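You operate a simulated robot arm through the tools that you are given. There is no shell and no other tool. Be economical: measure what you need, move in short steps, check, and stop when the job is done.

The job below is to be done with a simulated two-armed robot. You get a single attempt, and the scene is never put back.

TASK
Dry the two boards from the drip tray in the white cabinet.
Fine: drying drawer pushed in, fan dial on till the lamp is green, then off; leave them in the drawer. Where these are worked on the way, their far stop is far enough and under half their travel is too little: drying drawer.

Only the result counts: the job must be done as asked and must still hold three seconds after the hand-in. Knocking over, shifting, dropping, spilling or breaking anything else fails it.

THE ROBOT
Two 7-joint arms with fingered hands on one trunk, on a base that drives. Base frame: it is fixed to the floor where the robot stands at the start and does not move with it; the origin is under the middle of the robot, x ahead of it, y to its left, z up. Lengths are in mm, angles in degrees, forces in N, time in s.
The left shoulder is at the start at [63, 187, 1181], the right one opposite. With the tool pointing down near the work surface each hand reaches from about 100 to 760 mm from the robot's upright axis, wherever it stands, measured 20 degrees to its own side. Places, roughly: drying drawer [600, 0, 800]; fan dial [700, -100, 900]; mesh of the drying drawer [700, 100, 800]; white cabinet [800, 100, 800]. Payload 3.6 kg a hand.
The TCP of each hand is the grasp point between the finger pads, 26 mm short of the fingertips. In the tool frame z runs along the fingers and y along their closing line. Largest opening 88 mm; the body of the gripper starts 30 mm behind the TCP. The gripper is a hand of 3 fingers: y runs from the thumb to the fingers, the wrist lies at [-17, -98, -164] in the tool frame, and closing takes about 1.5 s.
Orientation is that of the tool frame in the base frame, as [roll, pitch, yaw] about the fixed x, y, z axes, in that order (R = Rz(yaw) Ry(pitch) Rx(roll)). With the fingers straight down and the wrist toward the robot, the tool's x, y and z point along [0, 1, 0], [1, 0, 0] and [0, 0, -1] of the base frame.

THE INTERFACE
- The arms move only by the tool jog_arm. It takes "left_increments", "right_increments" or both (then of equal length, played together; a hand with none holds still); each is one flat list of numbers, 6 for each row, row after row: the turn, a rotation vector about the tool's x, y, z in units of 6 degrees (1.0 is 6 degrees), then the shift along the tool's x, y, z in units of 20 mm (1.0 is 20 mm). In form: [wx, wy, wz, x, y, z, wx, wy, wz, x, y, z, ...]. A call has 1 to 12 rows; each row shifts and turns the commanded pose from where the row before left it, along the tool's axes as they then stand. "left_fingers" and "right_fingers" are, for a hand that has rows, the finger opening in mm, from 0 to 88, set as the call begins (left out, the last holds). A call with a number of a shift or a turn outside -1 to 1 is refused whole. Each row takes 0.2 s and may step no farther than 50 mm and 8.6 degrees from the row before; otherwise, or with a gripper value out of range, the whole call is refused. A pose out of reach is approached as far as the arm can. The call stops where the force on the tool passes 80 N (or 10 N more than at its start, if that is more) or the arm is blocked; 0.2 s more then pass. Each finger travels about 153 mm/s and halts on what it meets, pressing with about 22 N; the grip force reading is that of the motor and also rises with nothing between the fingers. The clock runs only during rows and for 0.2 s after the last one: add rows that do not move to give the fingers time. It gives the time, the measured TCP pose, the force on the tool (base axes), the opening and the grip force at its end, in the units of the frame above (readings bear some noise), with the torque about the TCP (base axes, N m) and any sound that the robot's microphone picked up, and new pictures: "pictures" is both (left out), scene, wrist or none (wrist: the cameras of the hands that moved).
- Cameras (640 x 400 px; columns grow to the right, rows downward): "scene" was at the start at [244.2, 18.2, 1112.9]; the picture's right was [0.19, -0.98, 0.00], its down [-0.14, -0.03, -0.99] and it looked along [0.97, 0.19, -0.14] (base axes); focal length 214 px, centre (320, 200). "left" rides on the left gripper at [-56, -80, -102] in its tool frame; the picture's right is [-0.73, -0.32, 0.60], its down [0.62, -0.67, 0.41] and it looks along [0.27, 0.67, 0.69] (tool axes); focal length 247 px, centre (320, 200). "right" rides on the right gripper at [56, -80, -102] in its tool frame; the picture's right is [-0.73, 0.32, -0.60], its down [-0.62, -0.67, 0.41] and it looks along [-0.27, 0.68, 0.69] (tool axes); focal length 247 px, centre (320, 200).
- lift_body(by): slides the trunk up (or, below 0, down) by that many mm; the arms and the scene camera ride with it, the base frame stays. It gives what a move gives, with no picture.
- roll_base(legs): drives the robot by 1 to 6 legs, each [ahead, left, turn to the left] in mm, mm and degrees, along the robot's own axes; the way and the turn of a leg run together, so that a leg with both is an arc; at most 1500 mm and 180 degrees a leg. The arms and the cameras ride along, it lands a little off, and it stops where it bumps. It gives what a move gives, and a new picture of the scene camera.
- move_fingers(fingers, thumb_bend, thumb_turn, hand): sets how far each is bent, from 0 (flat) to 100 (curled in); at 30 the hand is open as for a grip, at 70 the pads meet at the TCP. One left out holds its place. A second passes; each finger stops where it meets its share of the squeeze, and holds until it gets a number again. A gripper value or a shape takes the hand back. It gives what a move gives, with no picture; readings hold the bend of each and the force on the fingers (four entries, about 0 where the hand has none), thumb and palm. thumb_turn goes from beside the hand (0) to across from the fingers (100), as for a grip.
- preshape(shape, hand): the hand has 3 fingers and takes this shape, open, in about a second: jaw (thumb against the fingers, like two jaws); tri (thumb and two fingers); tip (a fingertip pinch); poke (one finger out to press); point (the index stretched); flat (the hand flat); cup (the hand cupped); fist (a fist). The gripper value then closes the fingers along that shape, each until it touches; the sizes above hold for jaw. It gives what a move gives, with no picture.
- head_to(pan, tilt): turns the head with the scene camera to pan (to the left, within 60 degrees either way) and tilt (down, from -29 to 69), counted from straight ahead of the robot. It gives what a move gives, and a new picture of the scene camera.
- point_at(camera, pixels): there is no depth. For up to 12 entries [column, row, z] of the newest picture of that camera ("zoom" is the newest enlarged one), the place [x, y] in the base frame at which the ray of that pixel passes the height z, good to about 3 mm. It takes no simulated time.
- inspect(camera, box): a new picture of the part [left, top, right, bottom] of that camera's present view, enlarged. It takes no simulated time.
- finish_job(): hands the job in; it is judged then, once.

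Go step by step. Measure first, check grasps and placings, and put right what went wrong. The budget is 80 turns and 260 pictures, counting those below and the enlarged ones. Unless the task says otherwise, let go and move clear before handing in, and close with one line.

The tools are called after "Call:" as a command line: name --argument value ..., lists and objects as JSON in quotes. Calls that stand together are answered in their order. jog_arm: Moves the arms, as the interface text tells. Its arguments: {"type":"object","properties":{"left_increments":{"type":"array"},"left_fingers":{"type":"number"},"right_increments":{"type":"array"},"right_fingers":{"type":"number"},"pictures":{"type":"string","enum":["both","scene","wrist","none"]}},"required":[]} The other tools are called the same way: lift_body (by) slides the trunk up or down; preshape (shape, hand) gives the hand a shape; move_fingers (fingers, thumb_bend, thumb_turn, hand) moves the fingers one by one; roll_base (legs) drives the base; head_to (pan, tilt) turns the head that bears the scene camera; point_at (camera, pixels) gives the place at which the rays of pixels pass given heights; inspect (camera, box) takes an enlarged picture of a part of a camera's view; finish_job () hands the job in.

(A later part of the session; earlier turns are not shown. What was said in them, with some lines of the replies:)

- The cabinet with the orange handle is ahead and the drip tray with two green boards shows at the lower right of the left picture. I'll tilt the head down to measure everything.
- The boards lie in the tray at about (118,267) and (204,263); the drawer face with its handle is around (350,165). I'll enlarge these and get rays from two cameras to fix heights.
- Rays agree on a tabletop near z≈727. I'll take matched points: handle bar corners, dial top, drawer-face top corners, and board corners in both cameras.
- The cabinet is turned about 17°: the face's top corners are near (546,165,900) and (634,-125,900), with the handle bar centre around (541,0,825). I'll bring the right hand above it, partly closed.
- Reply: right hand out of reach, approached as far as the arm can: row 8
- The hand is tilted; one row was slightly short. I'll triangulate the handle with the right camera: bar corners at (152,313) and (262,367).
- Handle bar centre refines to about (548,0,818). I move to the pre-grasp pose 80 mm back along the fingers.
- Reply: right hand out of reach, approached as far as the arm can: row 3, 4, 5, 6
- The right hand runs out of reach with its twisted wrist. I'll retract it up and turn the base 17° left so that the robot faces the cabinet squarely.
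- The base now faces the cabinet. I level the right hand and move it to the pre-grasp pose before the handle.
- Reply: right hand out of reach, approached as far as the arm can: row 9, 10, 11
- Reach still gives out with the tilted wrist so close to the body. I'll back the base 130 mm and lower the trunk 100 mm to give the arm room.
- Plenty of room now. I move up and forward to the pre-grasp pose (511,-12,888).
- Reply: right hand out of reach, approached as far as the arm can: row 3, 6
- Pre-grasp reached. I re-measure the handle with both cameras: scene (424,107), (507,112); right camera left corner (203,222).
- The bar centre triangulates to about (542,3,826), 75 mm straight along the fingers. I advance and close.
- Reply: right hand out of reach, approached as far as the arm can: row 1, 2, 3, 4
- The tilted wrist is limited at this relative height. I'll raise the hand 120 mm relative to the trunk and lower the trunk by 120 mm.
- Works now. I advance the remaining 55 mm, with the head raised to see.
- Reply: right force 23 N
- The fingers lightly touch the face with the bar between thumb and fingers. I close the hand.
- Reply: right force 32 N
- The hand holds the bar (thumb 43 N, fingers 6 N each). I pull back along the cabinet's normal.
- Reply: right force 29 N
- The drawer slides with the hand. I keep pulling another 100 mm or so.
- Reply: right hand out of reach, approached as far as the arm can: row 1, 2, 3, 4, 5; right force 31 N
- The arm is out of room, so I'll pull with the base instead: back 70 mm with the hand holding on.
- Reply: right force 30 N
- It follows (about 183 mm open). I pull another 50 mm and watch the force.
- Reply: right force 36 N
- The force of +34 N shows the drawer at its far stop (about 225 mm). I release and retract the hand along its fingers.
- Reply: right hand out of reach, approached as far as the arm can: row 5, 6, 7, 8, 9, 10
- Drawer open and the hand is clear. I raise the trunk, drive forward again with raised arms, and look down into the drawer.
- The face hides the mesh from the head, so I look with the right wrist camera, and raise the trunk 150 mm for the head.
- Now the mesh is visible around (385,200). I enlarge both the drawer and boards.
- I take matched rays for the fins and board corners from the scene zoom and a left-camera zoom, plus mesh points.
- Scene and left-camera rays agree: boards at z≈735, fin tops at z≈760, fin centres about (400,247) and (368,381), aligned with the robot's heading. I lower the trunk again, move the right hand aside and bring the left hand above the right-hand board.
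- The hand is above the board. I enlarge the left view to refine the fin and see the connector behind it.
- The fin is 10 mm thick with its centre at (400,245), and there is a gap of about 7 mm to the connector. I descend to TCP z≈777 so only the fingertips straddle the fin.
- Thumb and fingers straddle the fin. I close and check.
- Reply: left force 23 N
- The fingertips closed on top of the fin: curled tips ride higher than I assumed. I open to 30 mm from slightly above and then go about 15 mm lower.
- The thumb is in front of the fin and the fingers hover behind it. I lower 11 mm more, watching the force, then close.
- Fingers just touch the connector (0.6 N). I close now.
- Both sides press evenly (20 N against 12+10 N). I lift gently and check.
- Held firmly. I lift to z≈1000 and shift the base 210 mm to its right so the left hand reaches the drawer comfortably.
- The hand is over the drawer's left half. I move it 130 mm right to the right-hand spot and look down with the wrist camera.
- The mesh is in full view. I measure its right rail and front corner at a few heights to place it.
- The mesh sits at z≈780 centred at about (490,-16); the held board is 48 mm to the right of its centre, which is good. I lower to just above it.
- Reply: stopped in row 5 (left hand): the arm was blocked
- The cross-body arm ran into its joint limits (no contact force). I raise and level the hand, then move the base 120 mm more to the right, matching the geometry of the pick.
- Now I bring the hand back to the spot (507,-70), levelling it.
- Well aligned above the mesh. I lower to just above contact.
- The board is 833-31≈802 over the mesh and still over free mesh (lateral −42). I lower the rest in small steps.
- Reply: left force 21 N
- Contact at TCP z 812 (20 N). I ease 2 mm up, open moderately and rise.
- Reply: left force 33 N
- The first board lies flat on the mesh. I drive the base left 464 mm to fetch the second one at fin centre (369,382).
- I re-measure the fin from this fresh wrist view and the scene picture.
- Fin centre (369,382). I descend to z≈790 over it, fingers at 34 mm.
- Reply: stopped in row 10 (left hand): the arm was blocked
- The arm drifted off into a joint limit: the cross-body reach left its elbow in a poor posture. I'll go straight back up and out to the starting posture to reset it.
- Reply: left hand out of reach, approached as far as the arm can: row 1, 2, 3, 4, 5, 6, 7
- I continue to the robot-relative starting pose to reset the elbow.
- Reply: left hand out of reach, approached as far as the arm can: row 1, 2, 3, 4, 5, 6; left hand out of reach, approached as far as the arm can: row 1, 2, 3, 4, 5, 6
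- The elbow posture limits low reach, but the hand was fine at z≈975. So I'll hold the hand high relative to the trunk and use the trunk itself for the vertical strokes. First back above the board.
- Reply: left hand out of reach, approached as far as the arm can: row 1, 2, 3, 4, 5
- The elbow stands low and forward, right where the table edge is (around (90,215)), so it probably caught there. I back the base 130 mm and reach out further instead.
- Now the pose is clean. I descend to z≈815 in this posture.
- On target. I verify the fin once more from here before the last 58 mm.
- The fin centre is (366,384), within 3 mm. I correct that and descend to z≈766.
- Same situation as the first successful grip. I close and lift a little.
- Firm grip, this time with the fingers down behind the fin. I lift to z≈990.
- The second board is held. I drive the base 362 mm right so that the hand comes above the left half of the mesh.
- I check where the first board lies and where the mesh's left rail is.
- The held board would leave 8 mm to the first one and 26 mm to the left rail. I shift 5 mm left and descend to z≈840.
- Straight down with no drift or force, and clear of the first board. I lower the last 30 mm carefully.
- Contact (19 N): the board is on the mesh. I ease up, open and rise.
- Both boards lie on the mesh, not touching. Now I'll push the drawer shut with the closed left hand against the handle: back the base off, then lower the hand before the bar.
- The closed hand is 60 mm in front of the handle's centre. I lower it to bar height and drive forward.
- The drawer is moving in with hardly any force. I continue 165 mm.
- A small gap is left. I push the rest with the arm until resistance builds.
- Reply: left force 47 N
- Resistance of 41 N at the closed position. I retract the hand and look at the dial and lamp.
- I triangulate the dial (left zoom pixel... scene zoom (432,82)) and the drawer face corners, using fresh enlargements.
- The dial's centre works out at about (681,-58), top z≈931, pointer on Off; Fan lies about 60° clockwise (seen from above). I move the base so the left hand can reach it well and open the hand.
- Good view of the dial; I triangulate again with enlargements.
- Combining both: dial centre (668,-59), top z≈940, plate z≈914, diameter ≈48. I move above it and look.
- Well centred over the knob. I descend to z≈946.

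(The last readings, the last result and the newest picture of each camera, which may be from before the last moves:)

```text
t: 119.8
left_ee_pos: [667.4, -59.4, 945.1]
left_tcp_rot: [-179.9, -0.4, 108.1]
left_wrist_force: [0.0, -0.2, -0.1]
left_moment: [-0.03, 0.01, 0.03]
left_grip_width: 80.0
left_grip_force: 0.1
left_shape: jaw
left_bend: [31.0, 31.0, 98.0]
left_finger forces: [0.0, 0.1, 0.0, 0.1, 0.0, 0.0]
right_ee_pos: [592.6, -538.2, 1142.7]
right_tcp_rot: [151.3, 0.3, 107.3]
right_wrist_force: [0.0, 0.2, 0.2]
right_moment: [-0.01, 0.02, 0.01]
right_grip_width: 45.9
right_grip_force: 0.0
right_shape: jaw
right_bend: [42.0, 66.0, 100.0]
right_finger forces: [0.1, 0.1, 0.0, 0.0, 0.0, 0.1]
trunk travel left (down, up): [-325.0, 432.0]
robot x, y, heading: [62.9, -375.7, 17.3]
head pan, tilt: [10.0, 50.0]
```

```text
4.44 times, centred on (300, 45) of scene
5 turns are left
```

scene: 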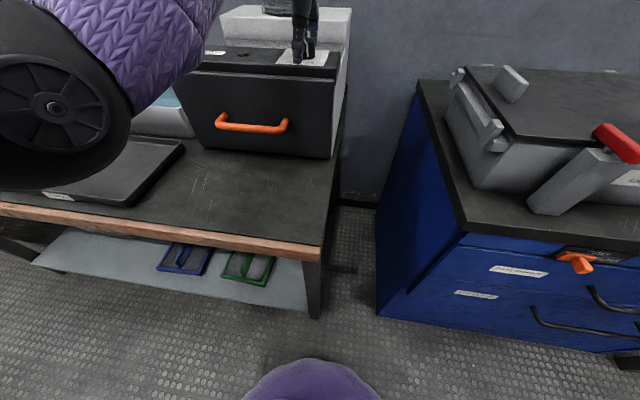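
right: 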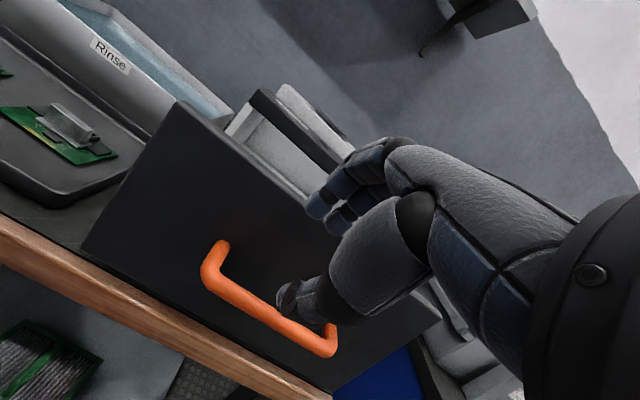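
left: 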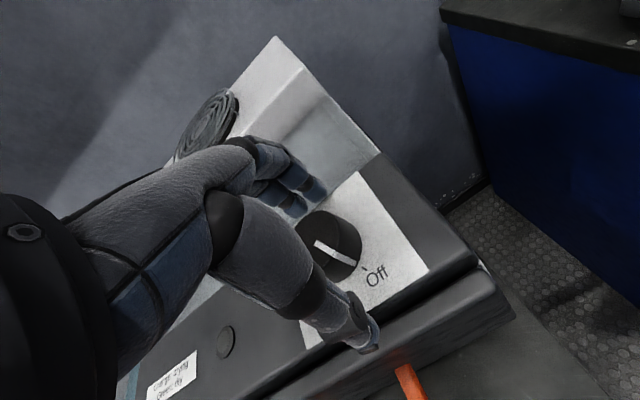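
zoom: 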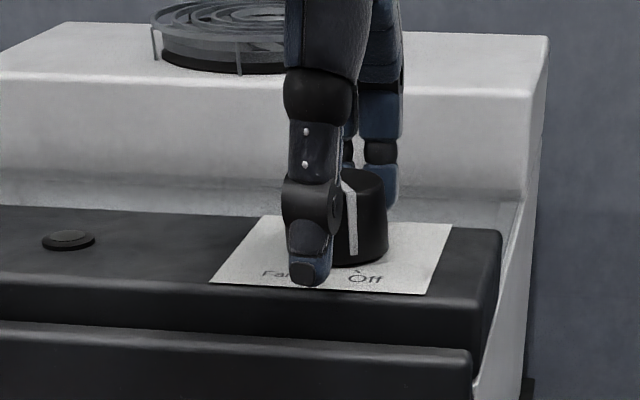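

Thumb in front, fingers behind the knob, all set. I close, turn it 66° clockwise, and watch the lamp while waiting.

Call:
jog_arm --left_increments '[0, 0, 0, 0, 0, 0, 0, 0, 0, 0, 0, 0, 0, 0, 0, 0, 0, 0, 0, 0, 0, 0, 0, 0, 0, 0, 0, 0, 0, 0, 0, 0, 0, 0, 0, 0, 0, 0, 0, 0, 0, 0]' --left_fingers 0 --pictures "none"

Call:
jog_arm --left_increments '[0, 0, 1, 0, 0, 0, 0, 0, 1, 0, 0, 0, 0, 0, 1, 0, 0, 0, 0, 0, 1, 0, 0, 0, 0, 0, 1, 0, 0, 0, 0, 0, 1, 0, 0, 0, 0, 0, 1, 0, 0, 0, 0, 0, 1, 0, 0, 0, 0, 0, 1, 0, 0, 0, 0, 0, 1, 0, 0, 0, 0, 0, 1, 0, 0, 0]' --pictures "both"

Call:
inspect --camera "scene" --box '[200, 0, 370, 100]'

Call:
jog_arm --left_increments '[0, 0, 0, 0, 0, 0, 0, 0, 0, 0, 0, 0, 0, 0, 0, 0, 0, 0, 0, 0, 0, 0, 0, 0, 0, 0, 0, 0, 0, 0, 0, 0, 0, 0, 0, 0, 0, 0, 0, 0, 0, 0, 0, 0, 0, 0, 0, 0, 0, 0, 0, 0, 0, 0, 0, 0, 0, 0, 0, 0, 0, 0, 0, 0, 0, 0, 0, 0, 0, 0, 0, 0]' --pictures "none"

Call:
jog_arm --left_increments '[0, 0, 0, 0, 0, 0, 0, 0, 0, 0, 0, 0, 0, 0, 0, 0, 0, 0, 0, 0, 0, 0, 0, 0, 0, 0, 0, 0, 0, 0, 0, 0, 0, 0, 0, 0, 0, 0, 0, 0, 0, 0, 0, 0, 0, 0, 0, 0, 0, 0, 0, 0, 0, 0, 0, 0, 0, 0, 0, 0, 0, 0, 0, 0, 0, 0, 0, 0, 0, 0, 0, 0]' --pictures "none"

Call:
inspect --camera "scene" --box '[200, 0, 370, 100]'

Call:
inspect --camera "left" --box '[200, 150, 500, 400]'

```text
t: 121.4
left_ee_pos: [667.3, -60.2, 945.4]
left_tcp_rot: [-179.9, -0.3, 108.1]
left_wrist_force: [0.1, 0.3, -1.8]
left_moment: [0.01, 0.03, -0.02]
left_grip_width: 33.4
left_grip_force: 22.1
left_shape: jaw
left_bend: [44.0, 73.0, 100.0]
left_finger forces: [5.2, 14.6, 0.1, 0.1, 19.5, 0.1]
right_ee_pos: [593.2, -538.5, 1141.1]
right_tcp_rot: [151.2, 0.2, 107.4]
right_wrist_force: [0.0, -0.7, 0.2]
right_moment: [0.03, 0.0, 0.02]
right_grip_width: 45.8
right_grip_force: 0.1
right_shape: jaw
right_bend: [42.0, 66.0, 100.0]
right_finger forces: [0.0, 0.0, 0.1, 0.0, 0.1, 0.1]
trunk travel left (down, up): [-325.0, 432.0]
robot x, y, heading: [62.5, -369.8, 17.3]
head pan, tilt: [10.0, 50.0]
```

```text
t: 123.8
left_ee_pos: [668.6, -56.6, 945.8]
left_tcp_rot: [-179.9, -0.2, 42.1]
left_wrist_force: [4.8, 11.5, -0.2]
left_moment: [0.25, -0.04, 0.3]
left_grip_width: 32.0
left_grip_force: 21.6
left_shape: jaw
left_bend: [46.0, 73.0, 100.0]
left_finger forces: [4.6, 15.1, 0.1, 0.1, 22.9, 0.0]
right_ee_pos: [594.1, -536.4, 1143.1]
right_tcp_rot: [151.3, 0.3, 107.1]
right_wrist_force: [0.1, -0.6, -0.4]
right_moment: [0.03, -0.02, 0.01]
right_grip_width: 46.2
right_grip_force: 0.0
right_shape: jaw
right_bend: [42.0, 66.0, 100.0]
right_finger forces: [0.1, 0.0, 0.0, 0.0, 0.0, 0.0]
trunk travel left (down, up): [-325.0, 432.0]
robot x, y, heading: [62.9, -370.7, 17.1]
head pan, tilt: [10.0, 50.0]
```

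scene: 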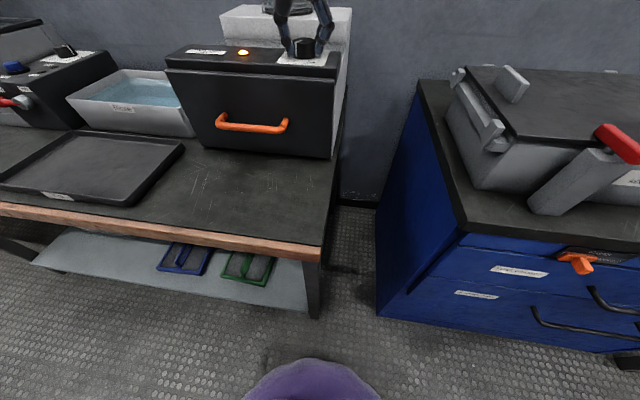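
left: 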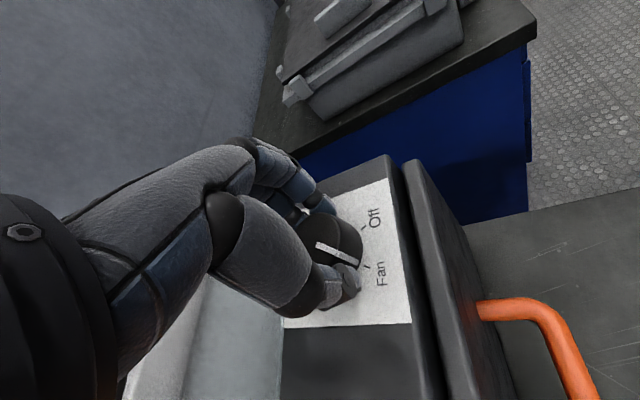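

```text
3.76 times, centred on (285, 50) of scene
```

zoom: 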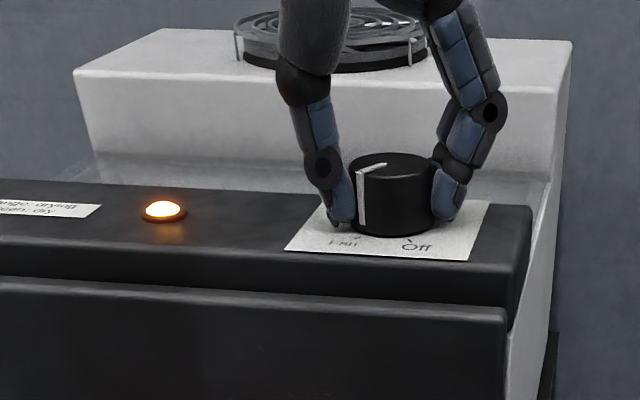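

```text
t: 126.4
left_ee_pos: [668.8, -56.3, 944.1]
left_tcp_rot: [-179.8, 0.0, 42.2]
left_wrist_force: [7.3, 16.5, 6.8]
left_moment: [0.37, -0.11, 0.33]
left_grip_width: 31.9
left_grip_force: 21.5
left_shape: jaw
left_bend: [46.0, 73.0, 100.0]
left_finger forces: [2.9, 19.3, 0.0, 0.1, 24.5, 0.0]
right_ee_pos: [594.6, -536.8, 1142.2]
right_tcp_rot: [151.2, 0.4, 107.3]
right_wrist_force: [0.5, -0.4, -0.8]
right_moment: [0.0, -0.01, -0.02]
right_grip_width: 45.9
right_grip_force: 0.0
right_shape: jaw
right_bend: [42.0, 66.0, 100.0]
right_finger forces: [0.1, 0.1, 0.0, 0.1, 0.0, 0.0]
trunk travel left (down, up): [-325.0, 432.0]
robot x, y, heading: [64.4, -372.9, 17.2]
head pan, tilt: [10.0, 50.0]
```

```text
t: 129.0
left_ee_pos: [667.6, -57.7, 945.0]
left_tcp_rot: [-179.8, 0.0, 42.1]
left_wrist_force: [8.6, 16.5, 6.8]
left_moment: [0.35, -0.18, 0.33]
left_grip_width: 31.9
left_grip_force: 21.9
left_shape: jaw
left_bend: [46.0, 73.0, 100.0]
left_finger forces: [2.8, 20.0, 0.0, 0.0, 24.4, 0.0]
right_ee_pos: [593.4, -536.5, 1142.8]
right_tcp_rot: [151.2, 0.5, 107.2]
right_wrist_force: [0.0, 0.1, 0.0]
right_moment: [-0.01, -0.03, 0.01]
right_grip_width: 46.0
right_grip_force: 0.0
right_shape: jaw
right_bend: [42.0, 66.0, 100.0]
right_finger forces: [0.1, 0.0, 0.0, 0.0, 0.0, 0.0]
trunk travel left (down, up): [-325.0, 432.0]
robot x, y, heading: [64.4, -375.2, 17.2]
head pan, tilt: [10.0, 50.0]
```

```text
3.76 times, centred on (285, 50) of scene
```

zoom: 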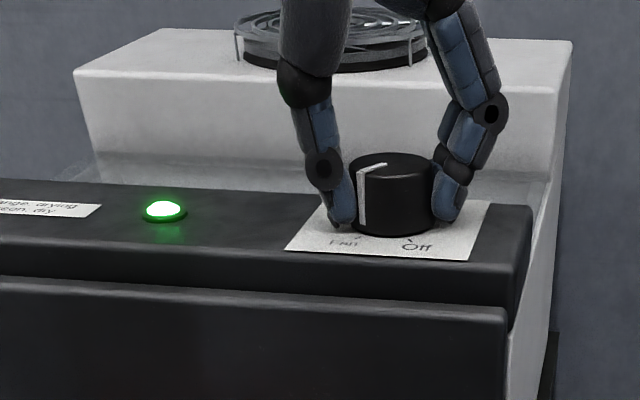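

```text
1.60 times, centred on (350, 275) of left
4 turns are left
```

zoom: 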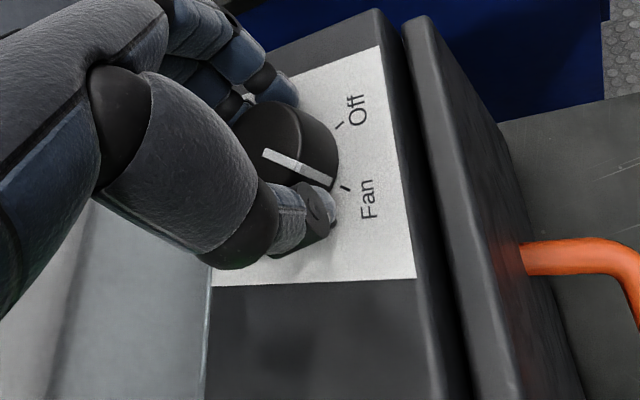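

The lamp went from orange to green. I turn the dial back counter-clockwise to Off, holding on while I check.

Call:
jog_arm --left_increments '[0, 0, -1, 0, 0, 0, 0, 0, -1, 0, 0, 0, 0, 0, -1, 0, 0, 0, 0, 0, -1, 0, 0, 0, 0, 0, -1, 0, 0, 0, 0, 0, -1, 0, 0, 0, 0, 0, -1, 0, 0, 0, 0, 0, -1, 0, 0, 0, 0, 0, -1, 0, 0, 0, 0, 0, -1, 0, 0, 0, 0, 0, -1, 0, 0, 0, 0, 0, -0.7, 0, 0, 0]' --pictures "both"

Call:
inspect --camera "scene" --box '[200, 0, 370, 100]'

Call:
inspect --camera "left" --box '[200, 150, 500, 400]'

```text
t: 131.6
left_ee_pos: [669.6, -59.5, 944.6]
left_tcp_rot: [-179.9, -0.1, 112.3]
left_wrist_force: [-0.2, -4.7, -0.9]
left_moment: [-0.11, -0.02, -0.32]
left_grip_width: 32.4
left_grip_force: 21.8
left_shape: jaw
left_bend: [45.0, 73.0, 100.0]
left_finger forces: [2.5, 19.0, 0.0, 0.1, 23.5, 0.0]
right_ee_pos: [592.9, -538.1, 1142.3]
right_tcp_rot: [151.0, 0.2, 107.3]
right_wrist_force: [-0.6, 0.3, 0.0]
right_moment: [0.01, -0.05, -0.02]
right_grip_width: 45.9
right_grip_force: 0.0
right_shape: jaw
right_bend: [42.0, 66.0, 100.0]
right_finger forces: [0.1, 0.1, 0.0, 0.1, 0.0, 0.0]
trunk travel left (down, up): [-325.0, 432.0]
robot x, y, heading: [66.7, -374.6, 17.3]
head pan, tilt: [10.0, 50.0]
```

scene: 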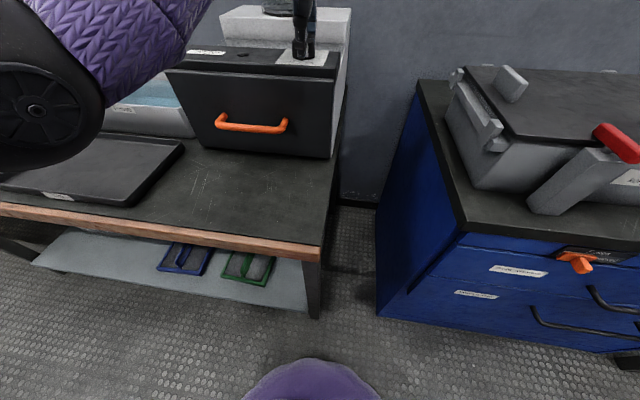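
left: 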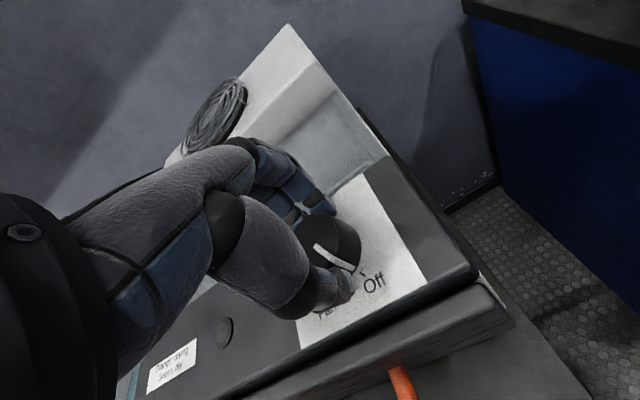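

```text
3.76 times, centred on (285, 50) of scene
```

zoom: 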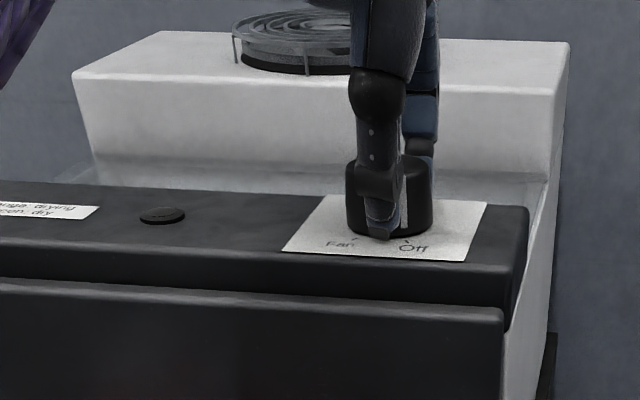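

```text
1.60 times, centred on (350, 275) of left
3 turns are left
```

zoom: 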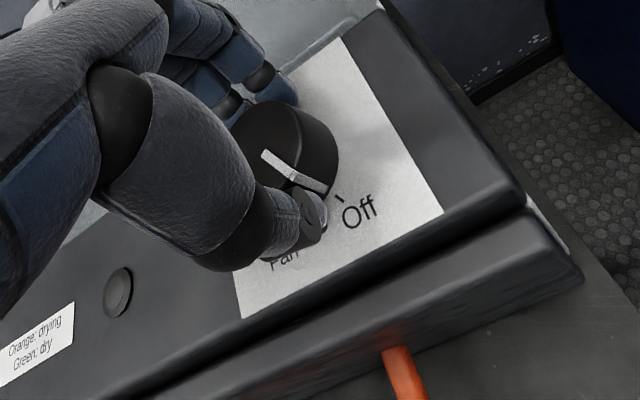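

The lamp is off and the pointer is on the Off tick. I open the hand, rise clear, and check the final state.

Call:
jog_arm --left_increments '[0, 0, 0, 0, 0, 0, 0, 0, 0, 0, 0, 0, 0, 0, 0, 0, 0, 0, 0, 0, 0, 0, 0, 0]' --left_fingers 80 --pictures "none"

Call:
jog_arm --left_increments '[0, 0, 0, 0, 0, -0.6, 0, 0, 0, 0, 0, -0.8, 0, 0, 0, 0, 0, -1, 0, 0, 0, 0, 0, -1, 0, 0, 0, 0, 0, -1, 0, 0, 0, 0, 0, -1]' --pictures "both"

Call:
inspect --camera "scene" --box '[160, 0, 370, 160]'

Call:
inspect --camera "left" --box '[250, 150, 500, 400]'

Call:
point_at --camera "scene" --pixels '[[168, 69, 900], [336, 78, 900]]'

```text
t: 132.6
left_ee_pos: [669.4, -57.9, 944.9]
left_tcp_rot: [-179.8, -0.3, 112.4]
left_wrist_force: [0.0, -0.3, 0.0]
left_moment: [-0.02, 0.0, 0.02]
left_grip_width: 79.8
left_grip_force: 0.2
left_shape: jaw
left_bend: [31.0, 31.0, 98.0]
left_finger forces: [0.1, 0.0, 0.1, 0.1, 0.0, 0.1]
right_ee_pos: [593.1, -537.3, 1143.7]
right_tcp_rot: [151.0, 0.3, 107.3]
right_wrist_force: [-0.2, 0.5, 0.0]
right_moment: [0.04, -0.02, -0.03]
right_grip_width: 45.9
right_grip_force: 0.1
right_shape: jaw
right_bend: [42.0, 66.0, 100.0]
right_finger forces: [0.0, 0.0, 0.0, 0.0, 0.0, 0.0]
trunk travel left (down, up): [-325.0, 432.0]
robot x, y, heading: [61.7, -372.6, 17.1]
head pan, tilt: [10.0, 50.0]
```

```text
t: 134.0
left_ee_pos: [668.4, -58.8, 1052.6]
left_tcp_rot: [-180.0, -0.2, 112.2]
left_wrist_force: [0.1, -0.5, -0.8]
left_moment: [0.0, -0.03, -0.02]
left_grip_width: 79.7
left_grip_force: 0.0
left_shape: jaw
left_bend: [31.0, 31.0, 98.0]
left_finger forces: [0.0, 0.1, 0.0, 0.1, 0.0, 0.0]
right_ee_pos: [593.5, -537.8, 1142.3]
right_tcp_rot: [151.1, 0.3, 107.2]
right_wrist_force: [-0.5, 0.1, -0.4]
right_moment: [0.02, 0.0, -0.01]
right_grip_width: 46.1
right_grip_force: 0.0
right_shape: jaw
right_bend: [42.0, 66.0, 100.0]
right_finger forces: [0.1, 0.0, 0.0, 0.1, 0.0, 0.0]
trunk travel left (down, up): [-325.0, 432.0]
robot x, y, heading: [65.4, -371.5, 17.4]
head pan, tilt: [10.0, 50.0]
```

scene: 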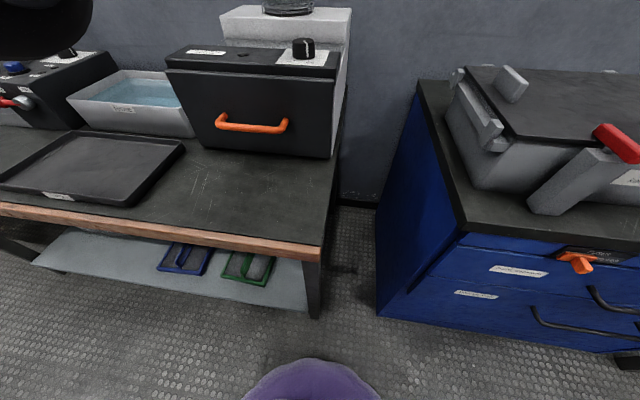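
left: 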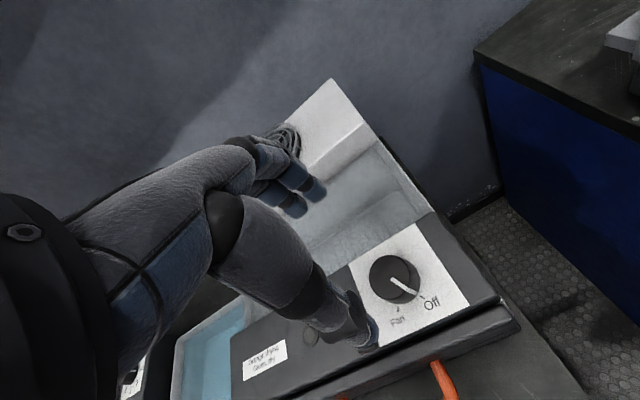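

```text
2.50 times, centred on (265, 80) of scene
```

zoom: 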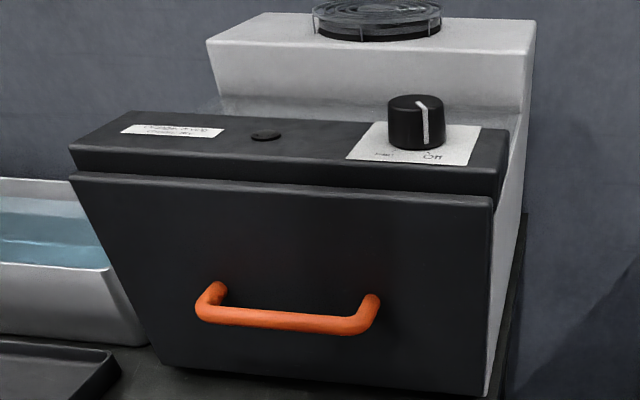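

```text
1.60 times, centred on (375, 275) of left
```

zoom: 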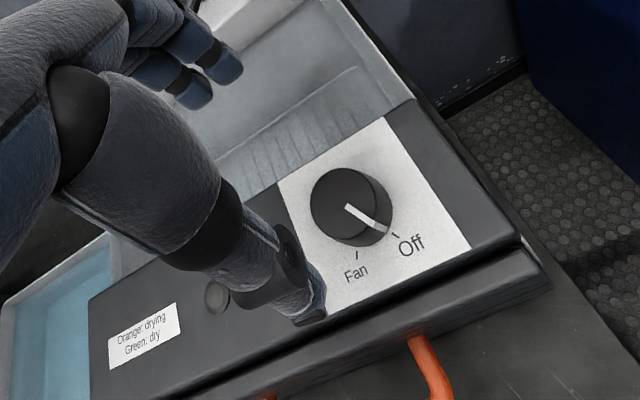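

```text
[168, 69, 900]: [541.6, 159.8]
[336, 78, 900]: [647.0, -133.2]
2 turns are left
```

The drawer face is back at its closed line, near (542,160) to (647,-133). The dial pointer is on Off, the lamp is dark after showing green, and the hands are clear, so I hand in.

Call:
finish_job

```text
The job is handed in.
```

Both boards are in the closed drying drawer; I ran the fan until the lamp turned green, switched it off, and moved both hands clear.
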